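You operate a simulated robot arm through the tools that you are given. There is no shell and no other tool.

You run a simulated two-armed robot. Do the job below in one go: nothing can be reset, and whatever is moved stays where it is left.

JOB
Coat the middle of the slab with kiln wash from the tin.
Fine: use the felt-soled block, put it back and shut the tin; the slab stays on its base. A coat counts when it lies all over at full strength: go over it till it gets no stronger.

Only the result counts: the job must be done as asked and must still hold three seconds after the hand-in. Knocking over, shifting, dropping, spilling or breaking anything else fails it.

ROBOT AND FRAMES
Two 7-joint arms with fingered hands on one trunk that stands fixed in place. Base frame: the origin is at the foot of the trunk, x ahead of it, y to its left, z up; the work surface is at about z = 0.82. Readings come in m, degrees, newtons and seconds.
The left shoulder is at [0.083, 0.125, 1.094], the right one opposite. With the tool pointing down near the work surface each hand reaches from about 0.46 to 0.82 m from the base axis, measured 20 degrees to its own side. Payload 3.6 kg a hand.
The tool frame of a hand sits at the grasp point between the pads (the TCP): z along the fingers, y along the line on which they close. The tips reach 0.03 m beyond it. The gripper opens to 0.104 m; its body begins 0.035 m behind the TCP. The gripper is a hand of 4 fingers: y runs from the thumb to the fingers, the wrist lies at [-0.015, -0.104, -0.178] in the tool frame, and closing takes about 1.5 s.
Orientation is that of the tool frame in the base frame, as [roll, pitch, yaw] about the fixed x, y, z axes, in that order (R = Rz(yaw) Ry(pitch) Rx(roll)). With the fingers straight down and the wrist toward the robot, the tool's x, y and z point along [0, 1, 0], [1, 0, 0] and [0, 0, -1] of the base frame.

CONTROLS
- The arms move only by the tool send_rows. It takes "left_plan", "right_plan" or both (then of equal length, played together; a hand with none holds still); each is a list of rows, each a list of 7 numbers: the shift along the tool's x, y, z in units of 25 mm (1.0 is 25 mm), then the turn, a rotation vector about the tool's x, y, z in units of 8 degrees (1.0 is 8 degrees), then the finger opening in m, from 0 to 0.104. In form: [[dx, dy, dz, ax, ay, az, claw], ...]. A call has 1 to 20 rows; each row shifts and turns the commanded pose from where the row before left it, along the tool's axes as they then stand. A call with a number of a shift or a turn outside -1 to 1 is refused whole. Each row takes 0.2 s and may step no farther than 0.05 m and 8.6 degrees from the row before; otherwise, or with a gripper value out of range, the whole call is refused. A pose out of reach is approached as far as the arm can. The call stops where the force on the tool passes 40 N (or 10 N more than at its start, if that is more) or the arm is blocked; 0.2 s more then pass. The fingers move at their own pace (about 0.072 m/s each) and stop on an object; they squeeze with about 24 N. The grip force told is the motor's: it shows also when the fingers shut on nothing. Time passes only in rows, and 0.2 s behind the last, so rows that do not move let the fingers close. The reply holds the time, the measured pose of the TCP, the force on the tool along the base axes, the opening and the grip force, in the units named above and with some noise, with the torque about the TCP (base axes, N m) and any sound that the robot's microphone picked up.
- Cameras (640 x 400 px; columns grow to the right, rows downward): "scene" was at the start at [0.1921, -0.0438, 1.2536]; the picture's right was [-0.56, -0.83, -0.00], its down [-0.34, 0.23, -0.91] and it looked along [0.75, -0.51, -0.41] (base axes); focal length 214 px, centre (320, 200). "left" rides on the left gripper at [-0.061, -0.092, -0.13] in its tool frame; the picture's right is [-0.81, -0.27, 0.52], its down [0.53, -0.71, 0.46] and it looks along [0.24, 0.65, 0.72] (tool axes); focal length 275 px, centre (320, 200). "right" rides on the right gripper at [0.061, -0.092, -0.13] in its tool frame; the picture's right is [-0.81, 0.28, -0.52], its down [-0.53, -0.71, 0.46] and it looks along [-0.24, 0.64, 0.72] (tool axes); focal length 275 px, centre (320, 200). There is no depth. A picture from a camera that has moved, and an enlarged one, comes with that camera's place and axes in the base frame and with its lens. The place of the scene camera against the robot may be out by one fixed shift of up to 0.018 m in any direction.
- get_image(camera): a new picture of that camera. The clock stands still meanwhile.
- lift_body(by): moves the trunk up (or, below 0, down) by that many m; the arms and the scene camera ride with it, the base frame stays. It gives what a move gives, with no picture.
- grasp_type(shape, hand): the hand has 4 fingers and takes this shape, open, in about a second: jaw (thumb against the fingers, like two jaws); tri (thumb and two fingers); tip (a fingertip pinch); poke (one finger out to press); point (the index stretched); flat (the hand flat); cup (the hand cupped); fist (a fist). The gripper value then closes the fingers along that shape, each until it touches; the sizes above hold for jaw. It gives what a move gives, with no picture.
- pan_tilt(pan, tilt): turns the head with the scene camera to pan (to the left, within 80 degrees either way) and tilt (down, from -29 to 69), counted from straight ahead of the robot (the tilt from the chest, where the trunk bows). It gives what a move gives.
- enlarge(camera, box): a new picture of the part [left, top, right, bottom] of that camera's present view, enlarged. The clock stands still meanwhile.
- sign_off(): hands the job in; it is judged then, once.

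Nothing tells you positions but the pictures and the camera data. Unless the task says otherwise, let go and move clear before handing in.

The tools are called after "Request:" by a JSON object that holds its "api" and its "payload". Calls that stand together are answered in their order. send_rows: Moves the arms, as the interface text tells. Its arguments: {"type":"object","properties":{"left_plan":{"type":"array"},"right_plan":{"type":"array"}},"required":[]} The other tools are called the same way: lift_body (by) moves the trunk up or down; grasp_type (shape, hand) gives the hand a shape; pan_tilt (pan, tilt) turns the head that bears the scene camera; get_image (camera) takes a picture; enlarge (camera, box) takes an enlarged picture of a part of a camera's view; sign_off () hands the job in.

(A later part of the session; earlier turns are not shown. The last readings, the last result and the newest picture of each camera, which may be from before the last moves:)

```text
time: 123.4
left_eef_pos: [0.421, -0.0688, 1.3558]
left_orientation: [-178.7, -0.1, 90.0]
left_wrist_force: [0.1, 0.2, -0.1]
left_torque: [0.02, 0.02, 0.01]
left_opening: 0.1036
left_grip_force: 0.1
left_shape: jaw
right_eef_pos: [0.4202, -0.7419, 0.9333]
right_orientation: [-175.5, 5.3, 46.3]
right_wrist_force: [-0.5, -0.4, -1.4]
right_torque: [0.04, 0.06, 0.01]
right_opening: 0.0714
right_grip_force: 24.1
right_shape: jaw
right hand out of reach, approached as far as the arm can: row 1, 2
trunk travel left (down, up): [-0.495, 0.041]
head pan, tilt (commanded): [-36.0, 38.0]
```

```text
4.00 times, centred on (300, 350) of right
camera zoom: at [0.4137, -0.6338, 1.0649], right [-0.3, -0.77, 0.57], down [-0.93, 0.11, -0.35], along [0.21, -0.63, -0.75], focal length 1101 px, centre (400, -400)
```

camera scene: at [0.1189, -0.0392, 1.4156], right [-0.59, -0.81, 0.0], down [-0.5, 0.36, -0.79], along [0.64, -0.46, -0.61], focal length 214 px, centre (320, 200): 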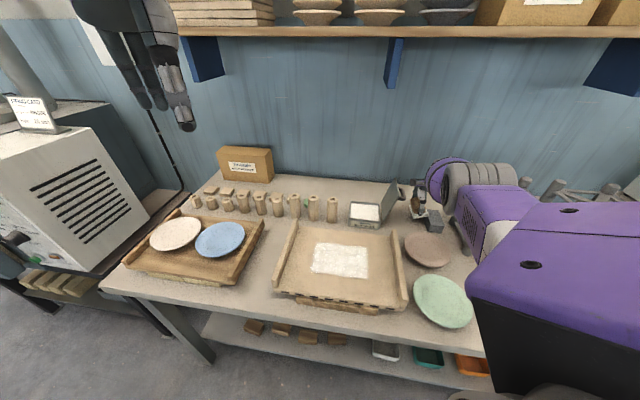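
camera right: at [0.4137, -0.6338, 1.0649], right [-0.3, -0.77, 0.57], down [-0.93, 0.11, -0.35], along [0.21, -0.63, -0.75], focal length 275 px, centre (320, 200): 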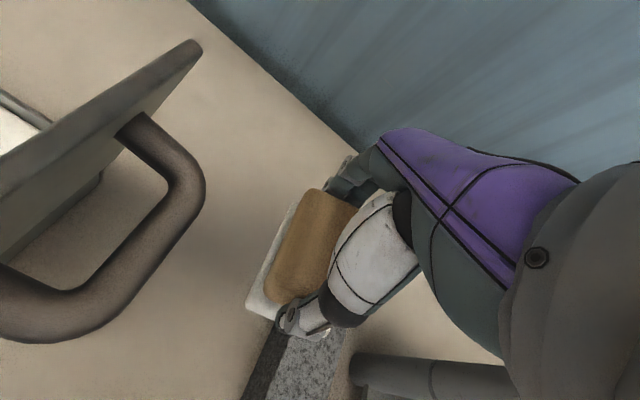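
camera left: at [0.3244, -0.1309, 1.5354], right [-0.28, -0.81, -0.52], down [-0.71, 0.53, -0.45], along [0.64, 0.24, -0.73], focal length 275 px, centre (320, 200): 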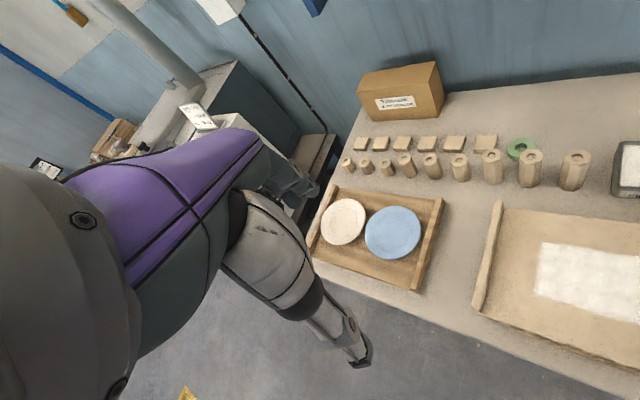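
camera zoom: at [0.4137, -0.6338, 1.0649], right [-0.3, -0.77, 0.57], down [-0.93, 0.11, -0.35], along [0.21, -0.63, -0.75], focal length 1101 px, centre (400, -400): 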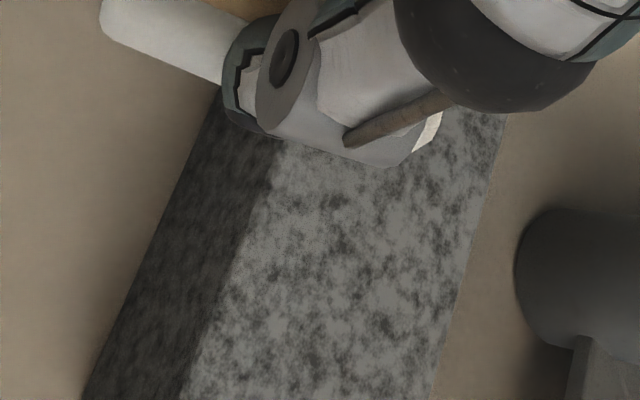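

The grey block is still in its place within measuring error, so only the hand drifted. I'll raise the block, straighten the hand and come back over the right spot with the trunk at this height.

Request:
{"api": "send_rows", "payload": {"right_plan": [[0, 0, -0.8, 0, 0, 0, 0.05], [0, -0.3, -0.8, -0.28, 0.33, 0, 0.05], [0.2, -0.4, -0.8, -0.28, 0.33, 0, 0.05], [0.2, -0.5, -0.8, 0, 0, 0, 0.05], [0.2, -0.4, 0, 0, 0, 0, 0.05], [0, 0, 0, 0, 0, 0, 0.05]]}}

Request:
{"api": "get_image", "payload": {"camera": "scene"}}

```text
time: 124.8
left_eef_pos: [0.4206, -0.0692, 1.3571]
left_orientation: [-178.7, -0.1, 89.9]
left_wrist_force: [-0.5, 0.3, 0.3]
left_torque: [0.0, 0.02, 0.02]
left_opening: 0.1037
left_grip_force: 0.1
left_shape: jaw
right_eef_pos: [0.4422, -0.7546, 1.0063]
right_orientation: [180.0, -0.1, 46.1]
right_wrist_force: [-0.7, 0.1, -1.7]
right_torque: [0.0, 0.0, 0.03]
right_opening: 0.0714
right_grip_force: 23.8
right_shape: jaw
right hand out of reach, approached as far as the arm can: row 1, 2, 3, 4, 5
trunk travel left (down, up): [-0.495, 0.041]
head pan, tilt (commanded): [-36.0, 38.0]
```

```text
taken
camera scene: at [0.1187, -0.0428, 1.4162], right [-0.59, -0.81, 0.0], down [-0.5, 0.36, -0.79], along [0.64, -0.46, -0.62], focal length 214 px, centre (320, 200)
```

scene: 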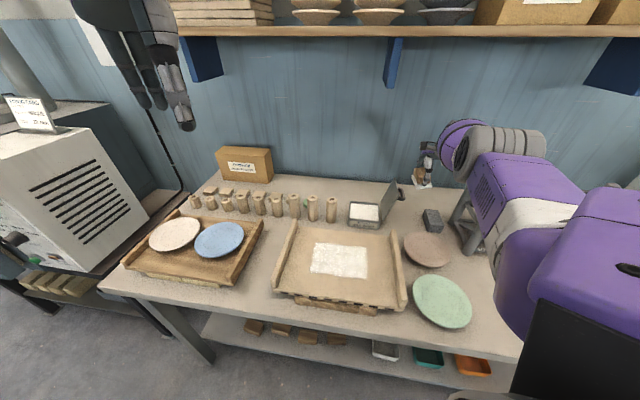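

The arm has folded into a posture that can't draw back here. I'll move up and to the left, where it was free before, to get out of that posture.

Request:
{"api": "send_rows", "payload": {"right_plan": [[0.5, 0, -0.9, 0, 0, 0, 0.05], [0.8, 0, -0.9, 0, 0, 0, 0.05], [0.8, 0, -0.9, 0, 0, 0, 0.05], [0.8, -0.3, -0.5, 0, 0, 0, 0.05], [0, 0, 0, 0, 0, 0, 0.05]]}}

Request:
{"api": "get_image", "payload": {"camera": "scene"}}

```text
time: 126.0
left_eef_pos: [0.422, -0.0692, 1.3556]
left_orientation: [-178.7, -0.1, 90.1]
left_wrist_force: [0.1, 0.1, -0.1]
left_torque: [0.0, 0.01, -0.01]
left_opening: 0.1037
left_grip_force: 0.1
left_shape: jaw
right_eef_pos: [0.5037, -0.719, 1.0853]
right_orientation: [180.0, -0.1, 46.1]
right_wrist_force: [0.1, 0.1, -1.6]
right_torque: [-0.02, 0.0, -0.02]
right_opening: 0.0714
right_grip_force: 24.1
right_shape: jaw
right hand out of reach, approached as far as the arm can: row 1, 2, 3, 4
trunk travel left (down, up): [-0.495, 0.041]
head pan, tilt (commanded): [-36.0, 38.0]
```

```text
taken
camera scene: at [0.1185, -0.0433, 1.4162], right [-0.59, -0.81, 0.0], down [-0.5, 0.36, -0.79], along [0.64, -0.46, -0.62], focal length 214 px, centre (320, 200)
```

scene: 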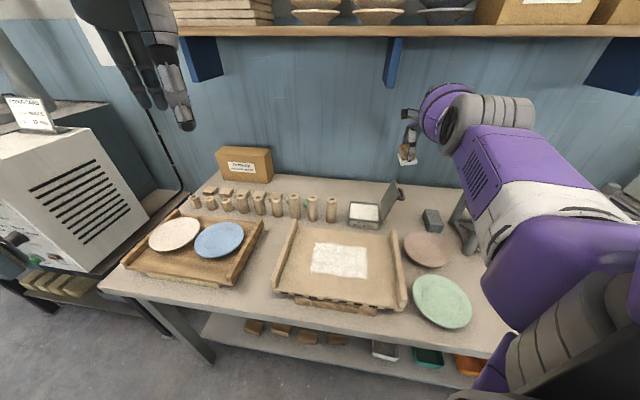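

The arm seems fully stretched, so it only slides along its limit. I'll pull the hand straight back toward the shoulder and see whether the elbow bends again.

Request:
{"api": "send_rows", "payload": {"right_plan": [[0.2, -0.9, 0, 0, 0, 0, 0.05], [0.2, -0.9, 0, 0, 0, 0, 0.05], [0.2, -0.9, 0, 0, 0, 0, 0.05], [0.2, -0.9, 0, 0, 0, 0, 0.05], [0.2, -0.9, 0, 0, 0, 0, 0.05], [0.2, -0.9, 0, 0, 0, 0, 0.05]]}}

Request:
{"api": "get_image", "payload": {"camera": "scene"}}

```text
time: 127.4
left_eef_pos: [0.4203, -0.0695, 1.3559]
left_orientation: [-178.8, 0.0, 90.0]
left_wrist_force: [0.0, 0.0, -0.2]
left_torque: [-0.02, 0.0, 0.02]
left_opening: 0.1035
left_grip_force: 0.0
left_shape: jaw
right_eef_pos: [0.5036, -0.718, 1.0867]
right_orientation: [180.0, -0.1, 46.1]
right_wrist_force: [-0.9, -0.3, -1.7]
right_torque: [0.0, -0.04, -0.01]
right_opening: 0.0713
right_grip_force: 24.0
right_shape: jaw
right hand out of reach, approached as far as the arm can: row 1, 2, 3, 4, 5, 6
trunk travel left (down, up): [-0.495, 0.041]
head pan, tilt (commanded): [-36.0, 38.0]
```

```text
taken
camera scene: at [0.1187, -0.0429, 1.4162], right [-0.59, -0.81, 0.0], down [-0.5, 0.36, -0.79], along [0.64, -0.46, -0.62], focal length 214 px, centre (320, 200)
```

scene: 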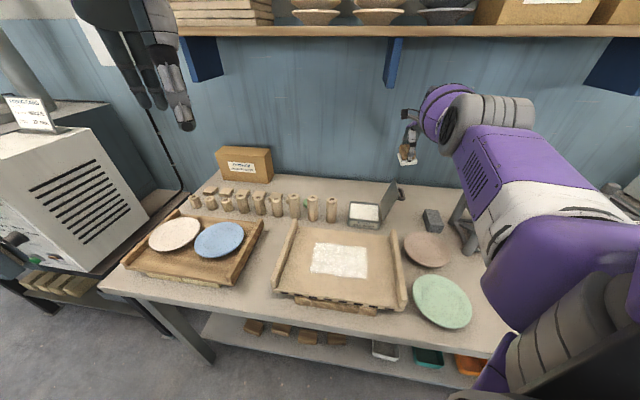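

Request:
{"api": "send_rows", "payload": {"right_plan": [[0, -0.4, 0.8, 0, 0, 0, 0.05], [0, -0.4, 0.8, 0, 0, 0, 0.05], [0, -0.4, 0.8, 0, 0, 0, 0.05]]}}

```text
time: 128.2
left_eef_pos: [0.422, -0.0687, 1.3553]
left_orientation: [-178.7, -0.1, 90.0]
left_wrist_force: [0.3, 0.2, -0.6]
left_torque: [0.02, 0.01, 0.02]
left_opening: 0.1035
left_grip_force: 0.1
left_shape: jaw
right_eef_pos: [0.4995, -0.7176, 1.0227]
right_orientation: [180.0, -0.1, 46.1]
right_wrist_force: [0.5, -0.2, -0.9]
right_torque: [0.0, 0.03, -0.01]
right_opening: 0.071
right_grip_force: 24.2
right_shape: jaw
right hand out of reach, approached as far as the arm can: row 1, 2, 3
trunk travel left (down, up): [-0.495, 0.041]
head pan, tilt (commanded): [-36.0, 38.0]
```

Request:
{"api": "send_rows", "payload": {"right_plan": [[0, -0.3, -0.9, 0, 0, 0, 0.05], [0, -0.3, -0.9, 0, 0, 0, 0.05], [0, -0.3, -0.9, 0, 0, 0, 0.05], [0, -0.3, -0.9, 0, 0, 0, 0.05], [0, -0.3, -0.9, 0, 0, 0, 0.05], [0, -0.3, -0.9, 0, 0, 0, 0.05]]}}

```text
time: 129.6
left_eef_pos: [0.4213, -0.0687, 1.357]
left_orientation: [-178.8, -0.1, 89.9]
left_wrist_force: [0.8, 0.2, 0.4]
left_torque: [0.0, 0.0, 0.01]
left_opening: 0.1038
left_grip_force: 0.1
left_shape: jaw
right_eef_pos: [0.4945, -0.7214, 1.1576]
right_orientation: [-180.0, -0.2, 46.1]
right_wrist_force: [-0.6, 0.3, -0.3]
right_torque: [-0.02, -0.01, -0.01]
right_opening: 0.0712
right_grip_force: 23.9
right_shape: jaw
right hand out of reach, approached as far as the arm can: row 1, 2, 3, 4, 5, 6
trunk travel left (down, up): [-0.495, 0.041]
head pan, tilt (commanded): [-36.0, 38.0]
```

Request:
{"api": "send_rows", "payload": {"right_plan": [[0.9, -0.4, 0, 0, 0, 0, 0.05], [0.9, -0.4, 0, 0, 0, 0, 0.05], [0.9, -0.4, 0, 0, 0, 0, 0.05], [0.9, -0.4, 0, 0, 0, 0, 0.05], [0.9, -0.4, 0, 0, 0, 0, 0.05], [0.9, -0.4, 0, 0, 0, 0, 0.05]]}}

Request:
{"api": "get_image", "payload": {"camera": "scene"}}

```text
time: 131.0
left_eef_pos: [0.4209, -0.0701, 1.3565]
left_orientation: [-178.5, 0.0, 89.9]
left_wrist_force: [0.0, 0.7, 0.0]
left_torque: [0.01, -0.01, -0.01]
left_opening: 0.1037
left_grip_force: 0.1
left_shape: jaw
right_eef_pos: [0.5897, -0.6232, 1.1645]
right_orientation: [-180.0, -0.1, 46.2]
right_wrist_force: [0.6, 0.4, -0.3]
right_torque: [-0.02, 0.04, 0.0]
right_opening: 0.0715
right_grip_force: 23.9
right_shape: jaw
right hand out of reach, approached as far as the arm can: row 1, 2, 3, 4, 5, 6
trunk travel left (down, up): [-0.495, 0.041]
head pan, tilt (commanded): [-36.0, 38.0]
```

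```text
taken
camera scene: at [0.1192, -0.0424, 1.4161], right [-0.59, -0.81, 0.0], down [-0.5, 0.36, -0.79], along [0.64, -0.46, -0.62], focal length 214 px, centre (320, 200)
```

scene: 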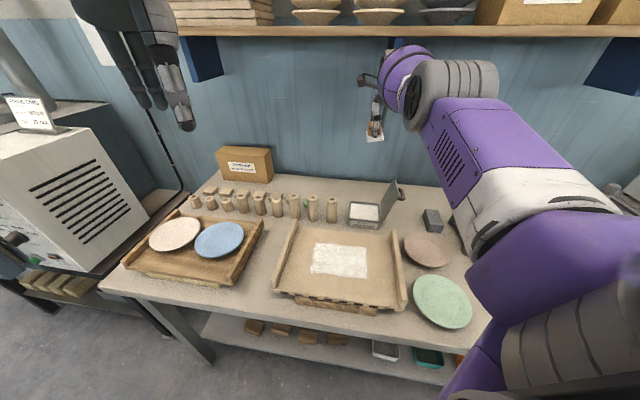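

Request:
{"api": "send_rows", "payload": {"right_plan": [[0.8, -0.7, 0, 0, 0, 0, 0.05], [0.8, -0.7, 0, 0, 0, 0, 0.05], [0.8, -0.7, 0, 0, 0, 0, 0.05], [0.8, -0.7, 0, 0, 0, 0, 0.05], [0.8, -0.7, 0, 0, 0, 0, 0.05], [0.8, -0.7, 0, 0, 0, 0, 0.05]]}}

Request:
{"api": "get_image", "payload": {"camera": "scene"}}

```text
time: 132.4
left_eef_pos: [0.421, -0.069, 1.3548]
left_orientation: [-178.6, 0.0, 90.0]
left_wrist_force: [0.4, 0.7, -0.9]
left_torque: [0.03, 0.02, 0.01]
left_opening: 0.1035
left_grip_force: 0.0
left_shape: jaw
right_eef_pos: [0.6619, -0.504, 1.1758]
right_orientation: [179.9, -0.2, 46.1]
right_wrist_force: [-0.2, 0.1, -1.2]
right_torque: [-0.02, 0.0, 0.01]
right_opening: 0.0711
right_grip_force: 24.2
right_shape: jaw
right hand out of reach, approached as far as the arm can: row 1, 2, 3, 4, 5, 6
trunk travel left (down, up): [-0.495, 0.041]
head pan, tilt (commanded): [-36.0, 38.0]
```

```text
taken
camera scene: at [0.119, -0.0422, 1.4162], right [-0.59, -0.81, 0.0], down [-0.5, 0.36, -0.79], along [0.64, -0.46, -0.62], focal length 214 px, centre (320, 200)
```

scene: 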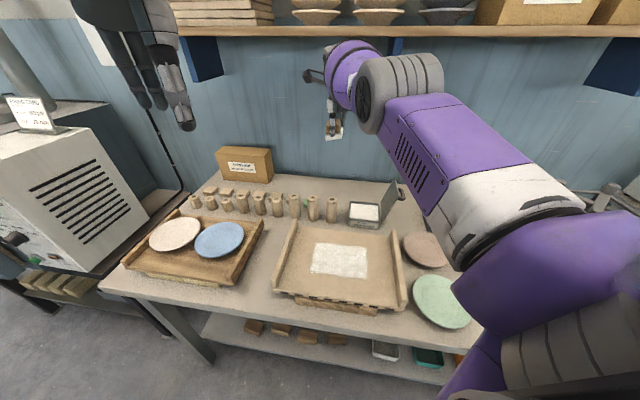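

The measured poses lie on a sphere about the shoulder, so the arm is exactly straight and the solver won't bend the elbow. I'll tip the hand about its wrist in free air to make the elbow take part.

Request:
{"api": "send_rows", "payload": {"right_plan": [[0, -1.0, 0.58, 1.0, 0, 0, 0.05], [0, -1.0, 0.58, 1.0, 0, 0, 0.05], [0, -1.0, 0.58, 1.0, 0, 0, 0.05], [0, -1.0, 0.58, 1.0, 0, 0, 0.05]]}}

Request:
{"api": "get_image", "payload": {"camera": "scene"}}

```text
time: 133.4
left_eef_pos: [0.4202, -0.069, 1.3563]
left_orientation: [-178.7, 0.0, 90.0]
left_wrist_force: [0.4, -0.3, -0.1]
left_torque: [0.01, 0.02, 0.01]
left_opening: 0.1034
left_grip_force: 0.0
left_shape: jaw
right_eef_pos: [0.5818, -0.4296, 1.1402]
right_orientation: [-147.9, -0.1, 46.2]
right_wrist_force: [-0.8, -0.5, -1.0]
right_torque: [-0.05, -0.03, -0.01]
right_opening: 0.0713
right_grip_force: 23.8
right_shape: jaw
trunk travel left (down, up): [-0.495, 0.041]
head pan, tilt (commanded): [-36.0, 38.0]
```

```text
taken
camera scene: at [0.1188, -0.0429, 1.4162], right [-0.59, -0.81, 0.0], down [-0.5, 0.36, -0.79], along [0.64, -0.46, -0.62], focal length 214 px, centre (320, 200)
```

scene: 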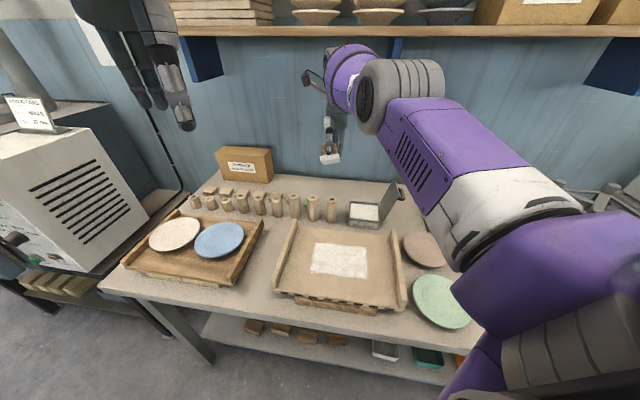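

Request:
{"api": "send_rows", "payload": {"right_plan": [[0, -1.0, 0.58, 1.0, 0, 0, 0.05], [0, -1.0, 0.58, 1.0, 0, 0, 0.05], [0, -1.0, 0.58, 1.0, 0, 0, 0.05], [0, -1.0, 0.58, 1.0, 0, 0, 0.05]]}}

Request:
{"api": "get_image", "payload": {"camera": "scene"}}

```text
time: 134.4
left_eef_pos: [0.4208, -0.0692, 1.3573]
left_orientation: [-178.6, 0.0, 90.0]
left_wrist_force: [0.6, 0.7, -0.4]
left_torque: [-0.02, -0.02, 0.02]
left_opening: 0.1035
left_grip_force: 0.0
left_shape: jaw
right_eef_pos: [0.5281, -0.3743, 1.159]
right_orientation: [-125.8, -0.4, 46.3]
right_wrist_force: [0.6, -0.3, -0.9]
right_torque: [0.03, 0.0, 0.0]
right_opening: 0.0712
right_grip_force: 23.6
right_shape: jaw
right hand out of reach, approached as far as the arm can: row 3, 4
trunk travel left (down, up): [-0.495, 0.041]
head pan, tilt (commanded): [-36.0, 38.0]
```

```text
taken
camera scene: at [0.1188, -0.0431, 1.4162], right [-0.59, -0.81, 0.0], down [-0.5, 0.36, -0.79], along [0.64, -0.46, -0.62], focal length 214 px, centre (320, 200)
```

scene: 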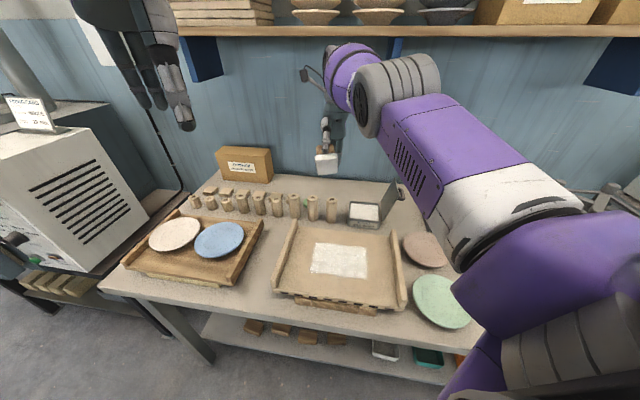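

Request:
{"api": "send_rows", "payload": {"right_plan": [[0, -0.5, 0.7, 0.5, 0, 0, 0.05], [0, -0.5, 0.7, 0.5, 0, 0, 0.05], [0, -0.5, 0.7, 0.5, 0, 0, 0.05], [0, -0.5, 0.7, 0.5, 0, 0, 0.05]]}}

Request:
{"api": "get_image", "payload": {"camera": "scene"}}

```text
time: 135.4
left_eef_pos: [0.4213, -0.0685, 1.355]
left_orientation: [-178.5, -0.1, 89.9]
left_wrist_force: [-0.6, 1.2, 0.1]
left_torque: [-0.02, 0.01, -0.03]
left_opening: 0.1039
left_grip_force: 0.1
left_shape: jaw
right_eef_pos: [0.5349, -0.3494, 1.1625]
right_orientation: [-124.6, -1.3, 45.9]
right_wrist_force: [-0.5, -0.5, -0.7]
right_torque: [-0.02, -0.02, 0.03]
right_opening: 0.0712
right_grip_force: 24.0
right_shape: jaw
right hand out of reach, approached as far as the arm can: row 1, 2, 3, 4
trunk travel left (down, up): [-0.495, 0.041]
head pan, tilt (commanded): [-36.0, 38.0]
```

```text
taken
camera scene: at [0.1192, -0.0417, 1.4162], right [-0.59, -0.81, 0.0], down [-0.5, 0.36, -0.79], along [0.64, -0.46, -0.62], focal length 214 px, centre (320, 200)
```

scene: 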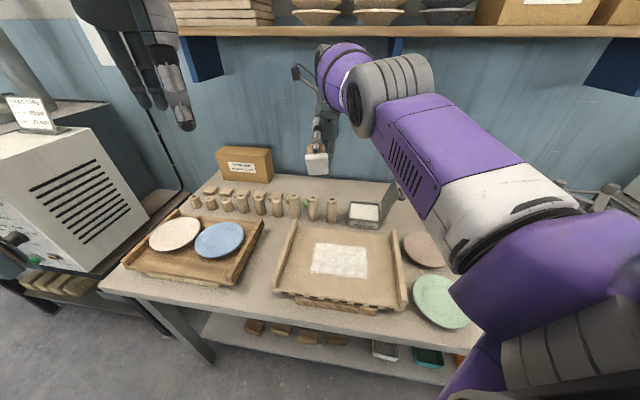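

Request:
{"api": "lift_body", "payload": {"by": -0.05}}

Request:
{"api": "get_image", "payload": {"camera": "scene"}}

```text
time: 136.3
left_eef_pos: [0.4208, -0.0685, 1.3055]
left_orientation: [-178.7, -0.1, 90.0]
left_wrist_force: [-0.6, -0.8, 0.0]
left_torque: [0.03, 0.02, -0.01]
left_opening: 0.1038
left_grip_force: 0.0
left_shape: jaw
right_eef_pos: [0.5409, -0.3501, 1.0414]
right_orientation: [-119.2, 3.9, 46.1]
right_wrist_force: [0.1, -0.6, -1.5]
right_torque: [-0.08, 0.0, -0.03]
right_opening: 0.0711
right_grip_force: 24.0
right_shape: jaw
trunk travel left (down, up): [-0.445, 0.091]
head pan, tilt (commanded): [-36.0, 38.0]
```

```text
taken
camera scene: at [0.1511, -0.0426, 1.3574], right [-0.59, -0.81, 0.0], down [-0.5, 0.36, -0.79], along [0.64, -0.46, -0.62], focal length 214 px, centre (320, 200)
```

scene: 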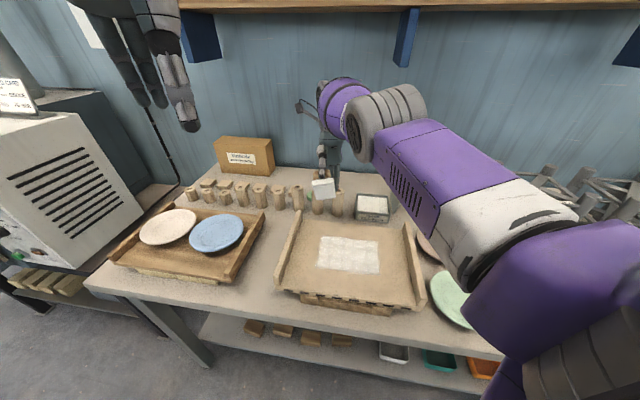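

Request:
{"api": "send_rows", "payload": {"right_plan": [[0, -0.9, 0.3, 0, 0, 0, 0.05], [0, -0.9, 0.3, 0, 0, 0, 0.05], [0, -0.9, 0.3, 0, 0, 0, 0.05]]}}

```text
time: 137.1
left_eef_pos: [0.4214, -0.0684, 1.3062]
left_orientation: [-178.6, 0.0, 90.1]
left_wrist_force: [0.3, 0.9, 0.5]
left_torque: [-0.02, 0.0, 0.01]
left_opening: 0.1036
left_grip_force: 0.1
left_shape: jaw
right_eef_pos: [0.5396, -0.3501, 1.0412]
right_orientation: [-119.0, 3.9, 46.1]
right_wrist_force: [-1.1, -0.1, -1.7]
right_torque: [-0.02, -0.01, 0.01]
right_opening: 0.0714
right_grip_force: 23.4
right_shape: jaw
right hand out of reach, approached as far as the arm can: row 1, 2, 3
trunk travel left (down, up): [-0.445, 0.091]
head pan, tilt (commanded): [-36.0, 38.0]
```

Request:
{"api": "send_rows", "payload": {"right_plan": [[-0.9, -0.3, 0.5, 0, 0, 0, 0.05], [-0.9, -0.3, 0.5, 0, 0, 0, 0.05], [-0.9, -0.3, 0.5, 0, 0, 0, 0.05]]}}

```text
time: 137.9
left_eef_pos: [0.4202, -0.0699, 1.3074]
left_orientation: [-178.8, -0.1, 90.0]
left_wrist_force: [0.8, -0.2, -0.7]
left_torque: [0.0, -0.01, 0.01]
left_opening: 0.1036
left_grip_force: 0.0
left_shape: jaw
right_eef_pos: [0.5171, -0.3969, 1.0353]
right_orientation: [-119.1, 3.9, 46.0]
right_wrist_force: [-1.5, -1.2, -0.7]
right_torque: [-0.01, 0.01, 0.01]
right_opening: 0.0711
right_grip_force: 24.1
right_shape: jaw
right hand out of reach, approached as far as the arm can: row 1, 2, 3
trunk travel left (down, up): [-0.445, 0.091]
head pan, tilt (commanded): [-36.0, 38.0]
```

Request:
{"api": "send_rows", "payload": {"right_plan": [[0, 1.0, -0.58, -1.0, 0, 0, 0.05], [0, 1.0, -0.58, -1.0, 0, 0, 0.05], [0, 1.0, -0.58, -1.0, 0, 0, 0.05], [0, 1.0, -0.58, -1.0, 0, 0, 0.05], [0, 1.0, -0.58, -1.0, 0, 0, 0.05], [0, 1.0, -0.58, -1.0, 0, 0, 0.05], [0, 1.0, -0.58, -1.0, 0, 0, 0.05], [0, 0, -0.9, -0.5, 0, 0, 0.05], [0, 0, -0.9, 0, 0, 0, 0.05], [0, 0, -0.9, 0, 0, 0, 0.05], [0, 0, -0.9, 0, 0, 0, 0.05], [0, 0, -0.9, 0, 0, 0, 0.05], [0, 0, -0.9, 0, 0, 0, 0.05]]}}

Request:
{"api": "get_image", "payload": {"camera": "scene"}}

```text
time: 140.7
left_eef_pos: [0.4201, -0.0683, 1.3062]
left_orientation: [-178.7, 0.1, 90.1]
left_wrist_force: [0.0, -0.1, 0.2]
left_torque: [-0.06, -0.03, -0.03]
left_opening: 0.1037
left_grip_force: 0.0
left_shape: jaw
right_eef_pos: [0.6634, -0.5237, 1.1484]
right_orientation: [-179.1, 3.9, 46.0]
right_wrist_force: [0.7, -0.2, 0.2]
right_torque: [-0.05, -0.03, 0.0]
right_opening: 0.0714
right_grip_force: 24.1
right_shape: jaw
right hand out of reach, approached as far as the arm can: row 8, 11, 13
trunk travel left (down, up): [-0.445, 0.091]
head pan, tilt (commanded): [-36.0, 38.0]
```

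```text
taken
camera scene: at [0.1505, -0.0422, 1.3575], right [-0.59, -0.81, 0.0], down [-0.5, 0.36, -0.79], along [0.64, -0.46, -0.62], focal length 214 px, centre (320, 200)
```

scene: 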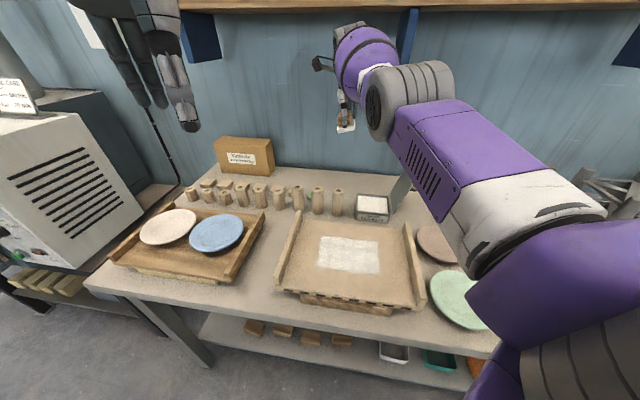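

Request:
{"api": "send_rows", "payload": {"right_plan": [[0, -0.3, -0.9, 0, 0, 0, 0.05], [0, -0.3, -0.9, 0, 0, 0, 0.05], [0, -0.3, -0.9, 0, 0, 0, 0.05], [0, -0.3, -0.9, 0, 0, 0, 0.05], [0, -0.3, -0.9, 0, 0, 0, 0.05], [0, -0.3, -0.9, 0, 0, 0, 0.05]]}}

Request:
{"api": "send_rows", "payload": {"right_plan": [[0, -0.5, 0.7, 0, 0, 0, 0.05], [0, -0.5, 0.7, 0, 0, 0, 0.05], [0, -0.5, 0.7, 0, 0, 0, 0.05], [0, -0.5, 0.7, 0, 0, 0, 0.05], [0, -0.5, 0.7, 0, 0, 0, 0.05], [0, -0.5, 0.7, 0, 0, 0, 0.05], [0, -0.5, 0.7, 0, 0, 0, 0.05]]}}

```text
time: 142.1
left_eef_pos: [0.4207, -0.0685, 1.3062]
left_orientation: [-178.6, -0.1, 89.9]
left_wrist_force: [0.0, 0.4, -0.2]
left_torque: [-0.03, -0.01, 0.02]
left_opening: 0.1036
left_grip_force: 0.2
left_shape: jaw
right_eef_pos: [0.6342, -0.486, 1.2826]
right_orientation: [-179.1, 3.9, 45.9]
right_wrist_force: [-0.6, -0.6, -1.2]
right_torque: [-0.01, -0.02, 0.02]
right_opening: 0.0713
right_grip_force: 24.5
right_shape: jaw
right hand out of reach, approached as far as the arm can: row 5
trunk travel left (down, up): [-0.445, 0.091]
head pan, tilt (commanded): [-36.0, 38.0]
```

```text
time: 143.7
left_eef_pos: [0.4207, -0.069, 1.3052]
left_orientation: [-178.8, -0.1, 90.0]
left_wrist_force: [-0.5, 0.7, -0.6]
left_torque: [0.0, 0.02, -0.02]
left_opening: 0.1039
left_grip_force: 0.0
left_shape: jaw
right_eef_pos: [0.566, -0.4319, 1.161]
right_orientation: [-179.1, 3.9, 46.1]
right_wrist_force: [0.5, 0.2, -0.3]
right_torque: [0.0, 0.0, 0.04]
right_opening: 0.0713
right_grip_force: 24.4
right_shape: jaw
trunk travel left (down, up): [-0.445, 0.091]
head pan, tilt (commanded): [-36.0, 38.0]
```

The elbow is bending again and the hand came back freely. I'll straighten the hand's small tilt and check the arm's posture.

Request:
{"api": "send_rows", "payload": {"right_plan": [[-0.3, -0.3, 0, 0.11, 0.49, 0, 0.05], [-0.5, -0.3, 0, 0, 0, 0, 0.05], [-0.5, -0.3, 0, 0, 0, 0, 0.05], [0, 0, 0, 0, 0, 0, 0.05]]}}

Request:
{"api": "get_image", "payload": {"camera": "scene"}}

Request:
{"api": "get_image", "payload": {"camera": "right"}}

```text
time: 144.7
left_eef_pos: [0.4216, -0.0694, 1.3064]
left_orientation: [-178.6, -0.1, 90.0]
left_wrist_force: [-0.2, -0.5, 0.1]
left_torque: [0.01, -0.01, 0.0]
left_opening: 0.1038
left_grip_force: 0.0
left_shape: jaw
right_eef_pos: [0.5282, -0.4405, 1.162]
right_orientation: [-178.3, 0.0, 46.0]
right_wrist_force: [0.9, 0.0, -1.1]
right_torque: [-0.01, 0.01, 0.02]
right_opening: 0.0713
right_grip_force: 24.1
right_shape: jaw
trunk travel left (down, up): [-0.445, 0.091]
head pan, tilt (commanded): [-36.0, 38.0]
```

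```text
taken
camera scene: at [0.1513, -0.043, 1.3573], right [-0.59, -0.81, 0.0], down [-0.5, 0.36, -0.79], along [0.64, -0.46, -0.62], focal length 214 px, centre (320, 200)
```

scene: 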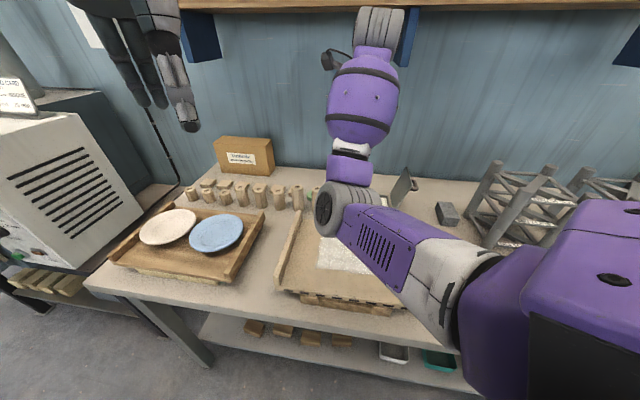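

```text
taken
camera right: at [0.5086, -0.3371, 1.2951], right [-0.35, -0.79, 0.51], down [-0.89, 0.12, -0.43], along [0.28, -0.61, -0.74], focal length 275 px, centre (320, 200)
```

right: 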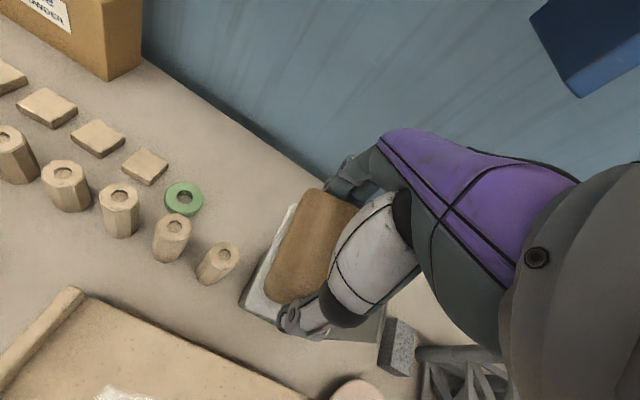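

The arm is free and the elbow is well above the slab. At this trunk height the block's place is within reach, so I'll move there over the lid.

Request:
{"api": "send_rows", "payload": {"right_plan": [[-0.917, 0, 0, -0.21, 0, 0, 0.05], [-0.917, 0, 0, 0, 0, 0, 0.05], [-0.917, 0, 0, 0, 0, 0, 0.05], [-0.917, 0.2, 0.1, 0, 0, 0, 0.05], [-0.917, 0.3, 0.2, 0, 0, 0, 0.05], [-0.917, 0.4, 0.2, 0, 0, 0, 0.05], [-0.917, 0.4, 0.2, 0, 0, 0, 0.05], [-0.917, 0.4, 0.2, 0, 0, 0, 0.05], [-0.917, 0.4, 0.2, 0, 0, 0, 0.05], [-0.917, 0.4, 0.2, 0, 0, 0, 0.05], [-0.917, 0.5, 0.2, 0, 0, 0, 0.05], [-0.917, 0.6, 0.2, 0, 0, 0, 0.05], [0, 0, 0, 0, 0, 0, 0.05], [0, 0, 0, 0, 0, 0, 0.05]]}}

Request:
{"api": "get_image", "payload": {"camera": "scene"}}

Request:
{"api": "get_image", "payload": {"camera": "right"}}

```text
time: 147.7
left_eef_pos: [0.42, -0.0697, 1.3059]
left_orientation: [-178.8, -0.1, 90.0]
left_wrist_force: [-0.1, -0.2, 0.9]
left_torque: [0.01, 0.01, -0.01]
left_opening: 0.1036
left_grip_force: 0.0
left_shape: jaw
right_eef_pos: [0.4024, -0.6997, 1.1212]
right_orientation: [-179.8, 0.0, 45.9]
right_wrist_force: [0.3, -0.3, -0.4]
right_torque: [-0.02, 0.02, 0.02]
right_opening: 0.0712
right_grip_force: 24.0
right_shape: jaw
trunk travel left (down, up): [-0.445, 0.091]
head pan, tilt (commanded): [-36.0, 38.0]
```

```text
taken
camera scene: at [0.151, -0.0432, 1.3573], right [-0.59, -0.81, 0.0], down [-0.5, 0.36, -0.79], along [0.64, -0.46, -0.62], focal length 214 px, centre (320, 200)
```

scene: 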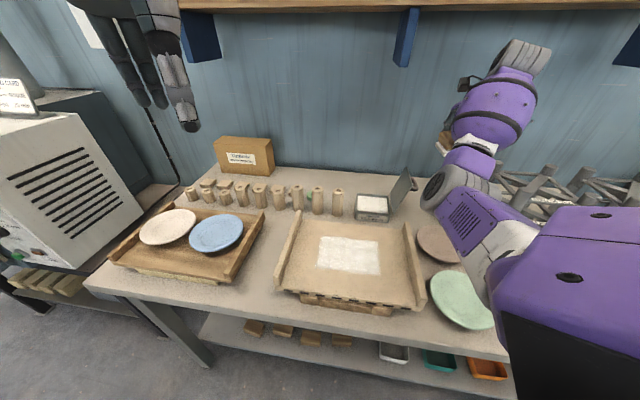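

```text
taken
camera right: at [0.3795, -0.5939, 1.2504], right [-0.37, -0.77, 0.52], down [-0.88, 0.11, -0.45], along [0.29, -0.62, -0.73], focal length 275 px, centre (320, 200)
```

right: 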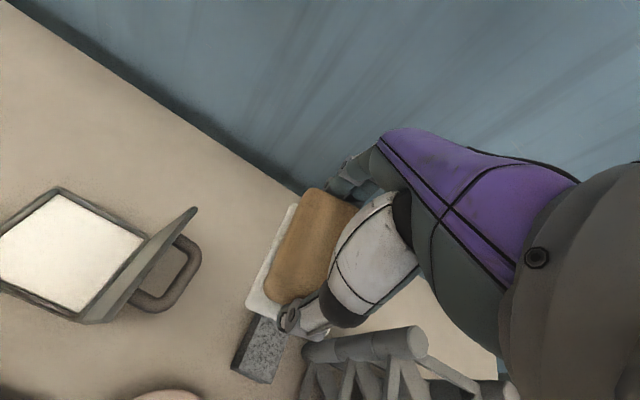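

Request:
{"api": "enlarge", "payload": {"camera": "right", "box": [200, 170, 400, 400]}}

Request:
{"api": "enlarge", "payload": {"camera": "scene", "box": [400, 110, 500, 190]}}

```text
1.74 times, centred on (300, 285) of right
camera zoom: at [0.3795, -0.5939, 1.2504], right [-0.37, -0.77, 0.52], down [-0.88, 0.11, -0.45], along [0.29, -0.62, -0.73], focal length 479 px, centre (355, 52)
```

zoom: 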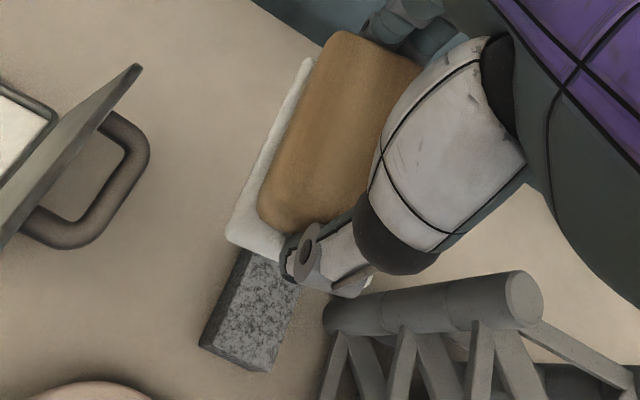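

```text
5.00 times, centred on (450, 150) of scene
camera zoom: at [0.151, -0.0432, 1.3573], right [-0.59, -0.81, 0.0], down [-0.5, 0.36, -0.79], along [0.64, -0.46, -0.62], focal length 1072 px, centre (-330, 450)
```

zoom: 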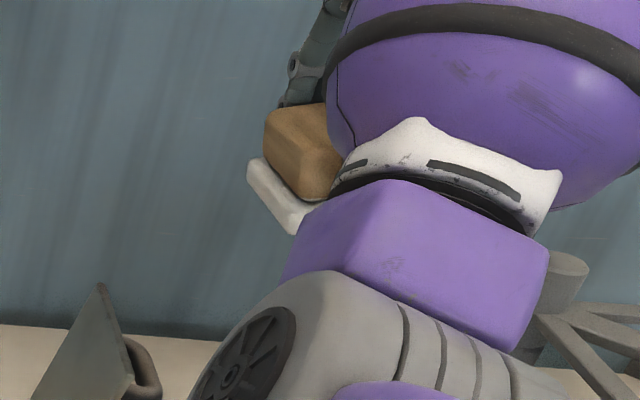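

The hand is right above the block's place again. I'll go down to just above the table.

Request:
{"api": "send_rows", "payload": {"right_plan": [[0, 0.05, 0.9, 0, 0, 0, 0.05], [0, 0, 0.9, 0, 0, 0, 0.05], [0, 0, 0.9, 0, 0, 0, 0.05], [0, 0, 0.9, 0, 0, 0, 0.05], [0, 0, 0.9, 0, 0, 0, 0.05], [0, 0, 0.9, 0, 0, 0, 0.05], [0, 0, 0.9, 0, 0, 0, 0.05], [0, 0, 0.9, 0, 0, 0, 0.05], [0, 0, 0.9, 0, 0, 0, 0.05], [0, 0, 0.5, 0, 0, 0, 0.05], [0, 0, 0, 0, 0, 0, 0.05]]}}

Request:
{"api": "get_image", "payload": {"camera": "scene"}}

Request:
{"api": "get_image", "payload": {"camera": "right"}}

```text
time: 150.1
left_eef_pos: [0.4205, -0.0698, 1.305]
left_orientation: [-178.7, -0.1, 90.0]
left_wrist_force: [-0.4, 0.2, 0.5]
left_torque: [0.02, -0.04, 0.02]
left_opening: 0.1035
left_grip_force: 0.0
left_shape: jaw
right_eef_pos: [0.4024, -0.6998, 0.9053]
right_orientation: [-179.9, 0.0, 46.0]
right_wrist_force: [0.8, -0.5, -2.0]
right_torque: [-0.02, -0.03, -0.01]
right_opening: 0.0712
right_grip_force: 23.5
right_shape: jaw
trunk travel left (down, up): [-0.445, 0.091]
head pan, tilt (commanded): [-36.0, 38.0]
```

```text
taken
camera scene: at [0.1512, -0.0429, 1.3573], right [-0.59, -0.81, 0.0], down [-0.5, 0.36, -0.79], along [0.64, -0.46, -0.62], focal length 214 px, centre (320, 200)
```

scene: 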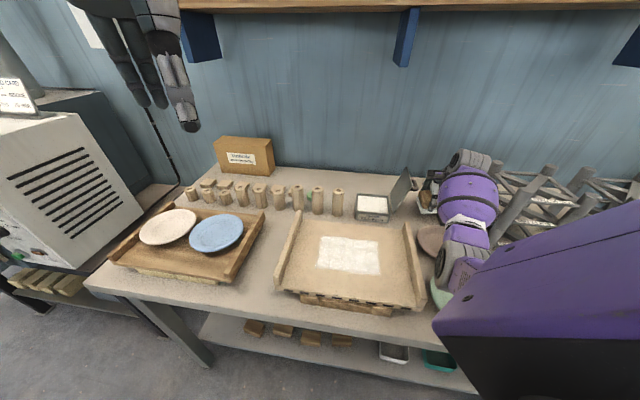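

```text
taken
camera right: at [0.3802, -0.5939, 1.0357], right [-0.36, -0.77, 0.52], down [-0.88, 0.11, -0.45], along [0.29, -0.62, -0.73], focal length 275 px, centre (320, 200)
```

right: 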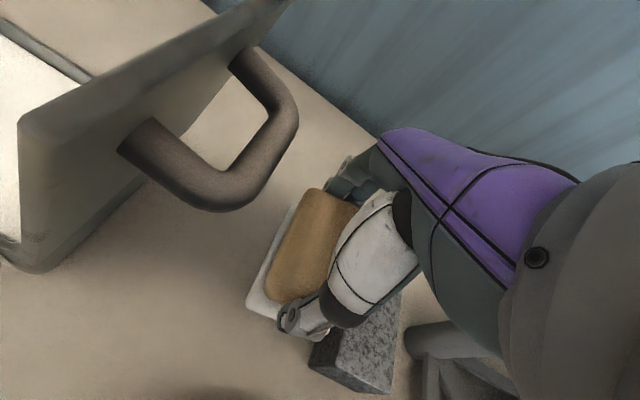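

Request:
{"api": "send_rows", "payload": {"right_plan": [[0, 0.05, 0.6, 0, 0, 0, 0.05], [0, 0, 0.4, 0, 0, 0, 0.05], [0, 0, 0.2, 0, 0, 0, 0.05], [0, 0, 0.12, 0, 0, 0, 0.05], [0, 0, 0, 0, 0, 0, 0.05]]}}

Request:
{"api": "get_image", "payload": {"camera": "right"}}

```text
time: 151.3
left_eef_pos: [0.4212, -0.0695, 1.3059]
left_orientation: [-178.8, 0.0, 89.9]
left_wrist_force: [0.8, 0.3, -0.4]
left_torque: [-0.02, 0.01, 0.03]
left_opening: 0.1037
left_grip_force: 0.0
left_shape: jaw
right_eef_pos: [0.4032, -0.7002, 0.8728]
right_orientation: [-180.0, 0.0, 45.9]
right_wrist_force: [-0.3, -0.4, 1.5]
right_torque: [-0.01, -0.04, 0.01]
right_opening: 0.071
right_grip_force: 24.0
right_shape: jaw
trunk travel left (down, up): [-0.445, 0.091]
head pan, tilt (commanded): [-36.0, 38.0]
```

```text
taken
camera right: at [0.381, -0.5943, 1.0026], right [-0.37, -0.77, 0.52], down [-0.88, 0.11, -0.45], along [0.29, -0.62, -0.73], focal length 275 px, centre (320, 200)
```

right: 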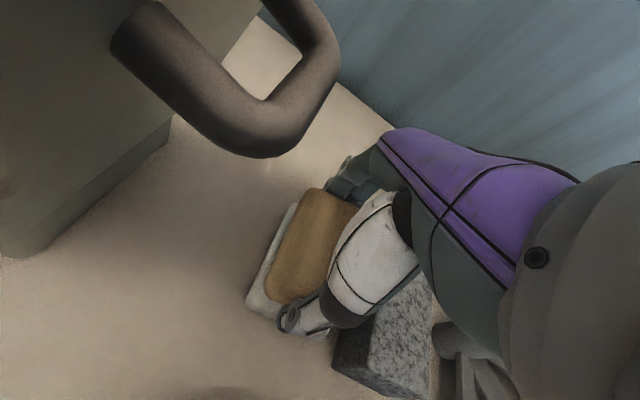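

Contact just begins. I'll press 2.5 mm more to level the sole, then open the fingers gently.

Request:
{"api": "send_rows", "payload": {"right_plan": [[0, 0, 0.06, 0, 0, 0, 0.05], [0, 0, 0.06, 0, 0, 0, 0.05], [0, 0, 0, 0, 0, 0, 0.05]]}}

```text
time: 152.1
left_eef_pos: [0.4209, -0.0689, 1.3067]
left_orientation: [-178.7, -0.1, 90.1]
left_wrist_force: [-0.2, -0.3, -0.3]
left_torque: [-0.03, 0.0, -0.03]
left_opening: 0.1038
left_grip_force: 0.1
left_shape: jaw
right_eef_pos: [0.4029, -0.6998, 0.8709]
right_orientation: [180.0, 0.0, 45.9]
right_wrist_force: [-1.9, -1.5, 5.1]
right_torque: [-0.12, -0.2, -0.07]
right_opening: 0.0709
right_grip_force: 24.0
right_shape: jaw
trunk travel left (down, up): [-0.445, 0.091]
head pan, tilt (commanded): [-36.0, 38.0]
```

Request:
{"api": "send_rows", "payload": {"right_plan": [[0, 0, 0.06, 0, 0, 0, 0.05], [0, 0, 0, 0, 0, 0, 0.065], [0, 0, 0, 0, 0, 0, 0.07], [0, 0, 0, 0, 0, 0, 0.075], [0, 0, 0, 0, 0, 0, 0.08], [0, 0, 0, 0, 0, 0, 0.09], [0, 0, 0, 0, 0, 0, 0.1], [0, 0, 0, 0, 0, 0, 0.104], [0, 0, 0, 0, 0, 0, 0.104]]}}

Request:
{"api": "get_image", "payload": {"camera": "right"}}

Request:
{"api": "enlarge", "payload": {"camera": "scene", "box": [380, 150, 500, 250]}}

```text
time: 154.1
left_eef_pos: [0.4212, -0.0691, 1.3064]
left_orientation: [-178.7, -0.1, 90.0]
left_wrist_force: [-0.1, -1.3, 0.2]
left_torque: [-0.02, 0.0, 0.0]
left_opening: 0.1038
left_grip_force: 0.1
left_shape: jaw
right_eef_pos: [0.4043, -0.6998, 0.8672]
right_orientation: [-179.8, 0.0, 46.0]
right_wrist_force: [-1.2, 0.4, 0.8]
right_torque: [0.01, -0.01, -0.04]
right_opening: 0.1036
right_grip_force: 0.1
right_shape: jaw
trunk travel left (down, up): [-0.445, 0.091]
head pan, tilt (commanded): [-36.0, 38.0]
```

```text
taken
camera right: at [0.3809, -0.5945, 0.9975], right [-0.37, -0.77, 0.52], down [-0.88, 0.11, -0.45], along [0.29, -0.62, -0.73], focal length 275 px, centre (320, 200)
```

right: 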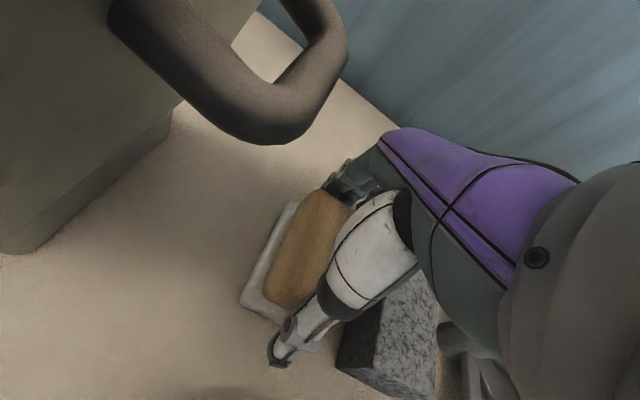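

```text
4.00 times, centred on (440, 200) of scene
camera zoom: at [0.1511, -0.0428, 1.3573], right [-0.59, -0.81, 0.0], down [-0.5, 0.36, -0.79], along [0.64, -0.46, -0.62], focal length 858 px, centre (-160, 200)
```

zoom: 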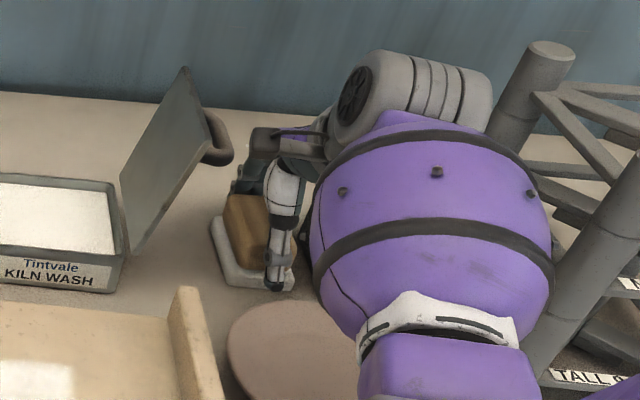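

The block is down and released. I'll raise the hand straight up and check how it sits.

Request:
{"api": "send_rows", "payload": {"right_plan": [[0, 0, -0.4, 0, 0, 0, 0.104], [0, 0, -0.8, 0, 0, 0, 0.104], [0, 0, -0.9, 0, 0, 0, 0.104], [0, 0, -0.9, 0, 0, 0, 0.104], [0, 0, -0.9, 0, 0, 0, 0.104], [0, 0, -0.9, 0, 0, 0, 0.104], [0, 0, -0.9, 0, 0, 0, 0.104], [0, 0, -0.9, 0, 0, 0, 0.104], [0, 0, -0.9, 0, 0, 0, 0.104], [0, 0, -0.9, 0, 0, 0, 0.104], [0, 0, 0, 0, 0, 0, 0.104]]}}

Request:
{"api": "get_image", "payload": {"camera": "right"}}

Request:
{"api": "enlarge", "payload": {"camera": "right", "box": [160, 260, 320, 400]}}

Request:
{"api": "get_image", "payload": {"camera": "scene"}}

```text
time: 156.5
left_eef_pos: [0.4205, -0.0695, 1.3068]
left_orientation: [-178.6, -0.2, 90.1]
left_wrist_force: [0.6, -0.1, 0.1]
left_torque: [0.0, -0.05, 0.02]
left_opening: 0.1036
left_grip_force: 0.2
left_shape: jaw
right_eef_pos: [0.4035, -0.7005, 1.0765]
right_orientation: [-179.7, -0.1, 45.9]
right_wrist_force: [-0.2, 0.5, -0.7]
right_torque: [0.02, 0.03, 0.0]
right_opening: 0.1036
right_grip_force: 0.0
right_shape: jaw
trunk travel left (down, up): [-0.445, 0.091]
head pan, tilt (commanded): [-36.0, 38.0]
```

```text
taken
camera right: at [0.3815, -0.5957, 1.2076], right [-0.36, -0.77, 0.52], down [-0.88, 0.11, -0.45], along [0.29, -0.62, -0.73], focal length 275 px, centre (320, 200)
```

right: 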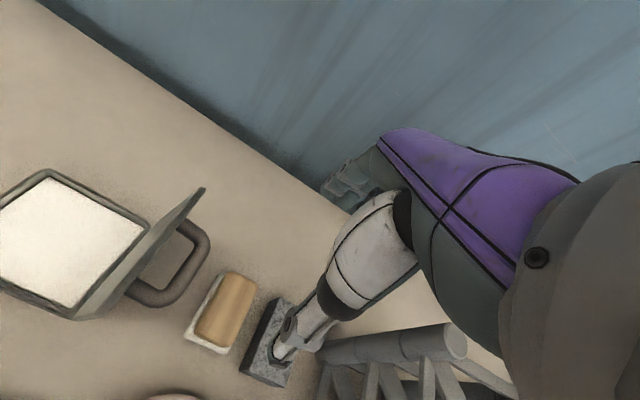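

```text
2.86 times, centred on (240, 330) of right
camera zoom: at [0.3815, -0.5957, 1.2076], right [-0.36, -0.77, 0.52], down [-0.88, 0.11, -0.45], along [0.29, -0.62, -0.73], focal length 786 px, centre (549, -171)
```

zoom: 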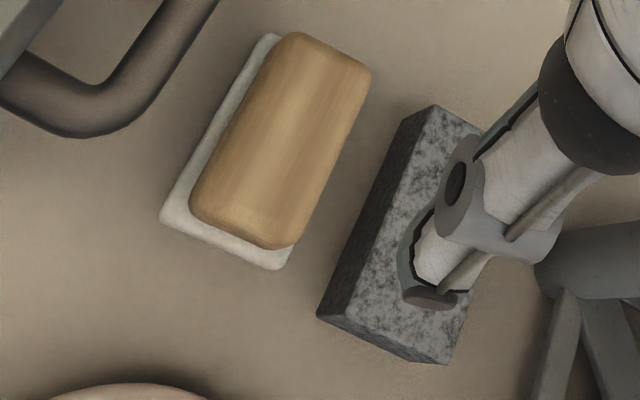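

```text
taken
camera scene: at [0.1512, -0.043, 1.3573], right [-0.59, -0.81, 0.0], down [-0.5, 0.36, -0.79], along [0.64, -0.46, -0.62], focal length 214 px, centre (320, 200)
```

scene: 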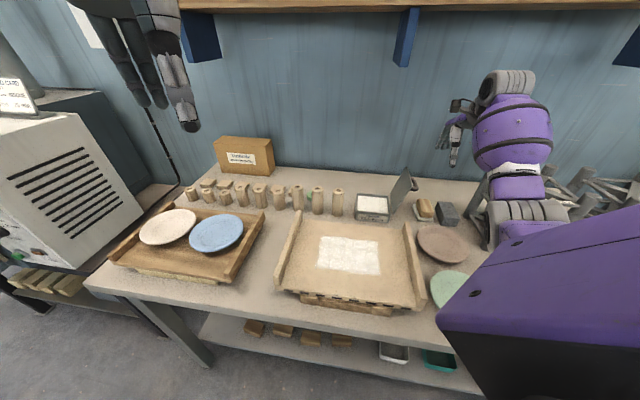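

The block is back within a few millimetres of its old spot, and the grey block is exactly where it was. Next is the lid: I'll measure the handle's present position from here.

Request:
{"api": "enlarge", "payload": {"camera": "right", "box": [60, 170, 260, 340]}}

Request:
{"api": "enlarge", "payload": {"camera": "scene", "box": [345, 155, 445, 235]}}

```text
2.35 times, centred on (160, 255) of right
camera zoom: at [0.3815, -0.5957, 1.2076], right [-0.36, -0.77, 0.52], down [-0.88, 0.11, -0.45], along [0.29, -0.62, -0.73], focal length 648 px, centre (696, 71)
```

zoom: 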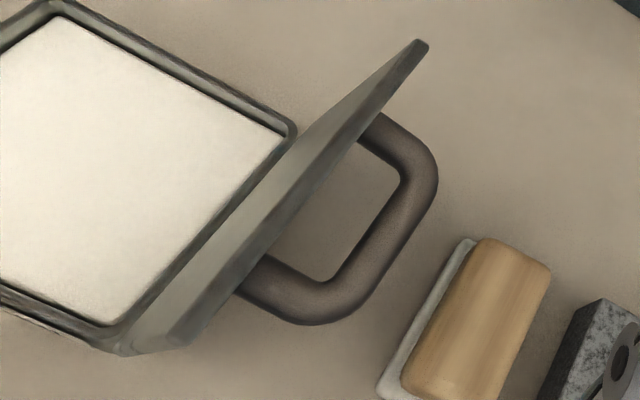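

```text
5.00 times, centred on (395, 195) of scene
camera zoom: at [0.1512, -0.043, 1.3573], right [-0.59, -0.81, 0.0], down [-0.5, 0.36, -0.79], along [0.64, -0.46, -0.62], focal length 1072 px, centre (-55, 225)
```

zoom: 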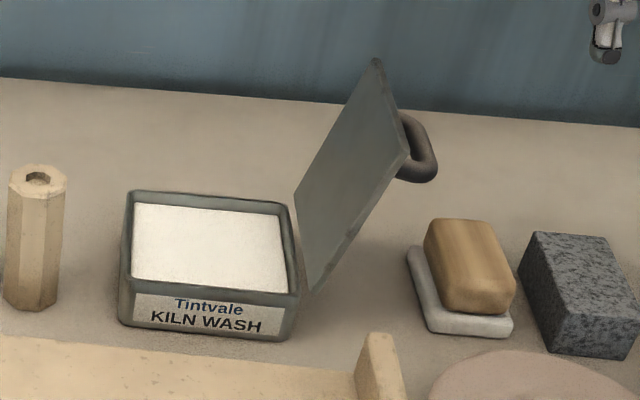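

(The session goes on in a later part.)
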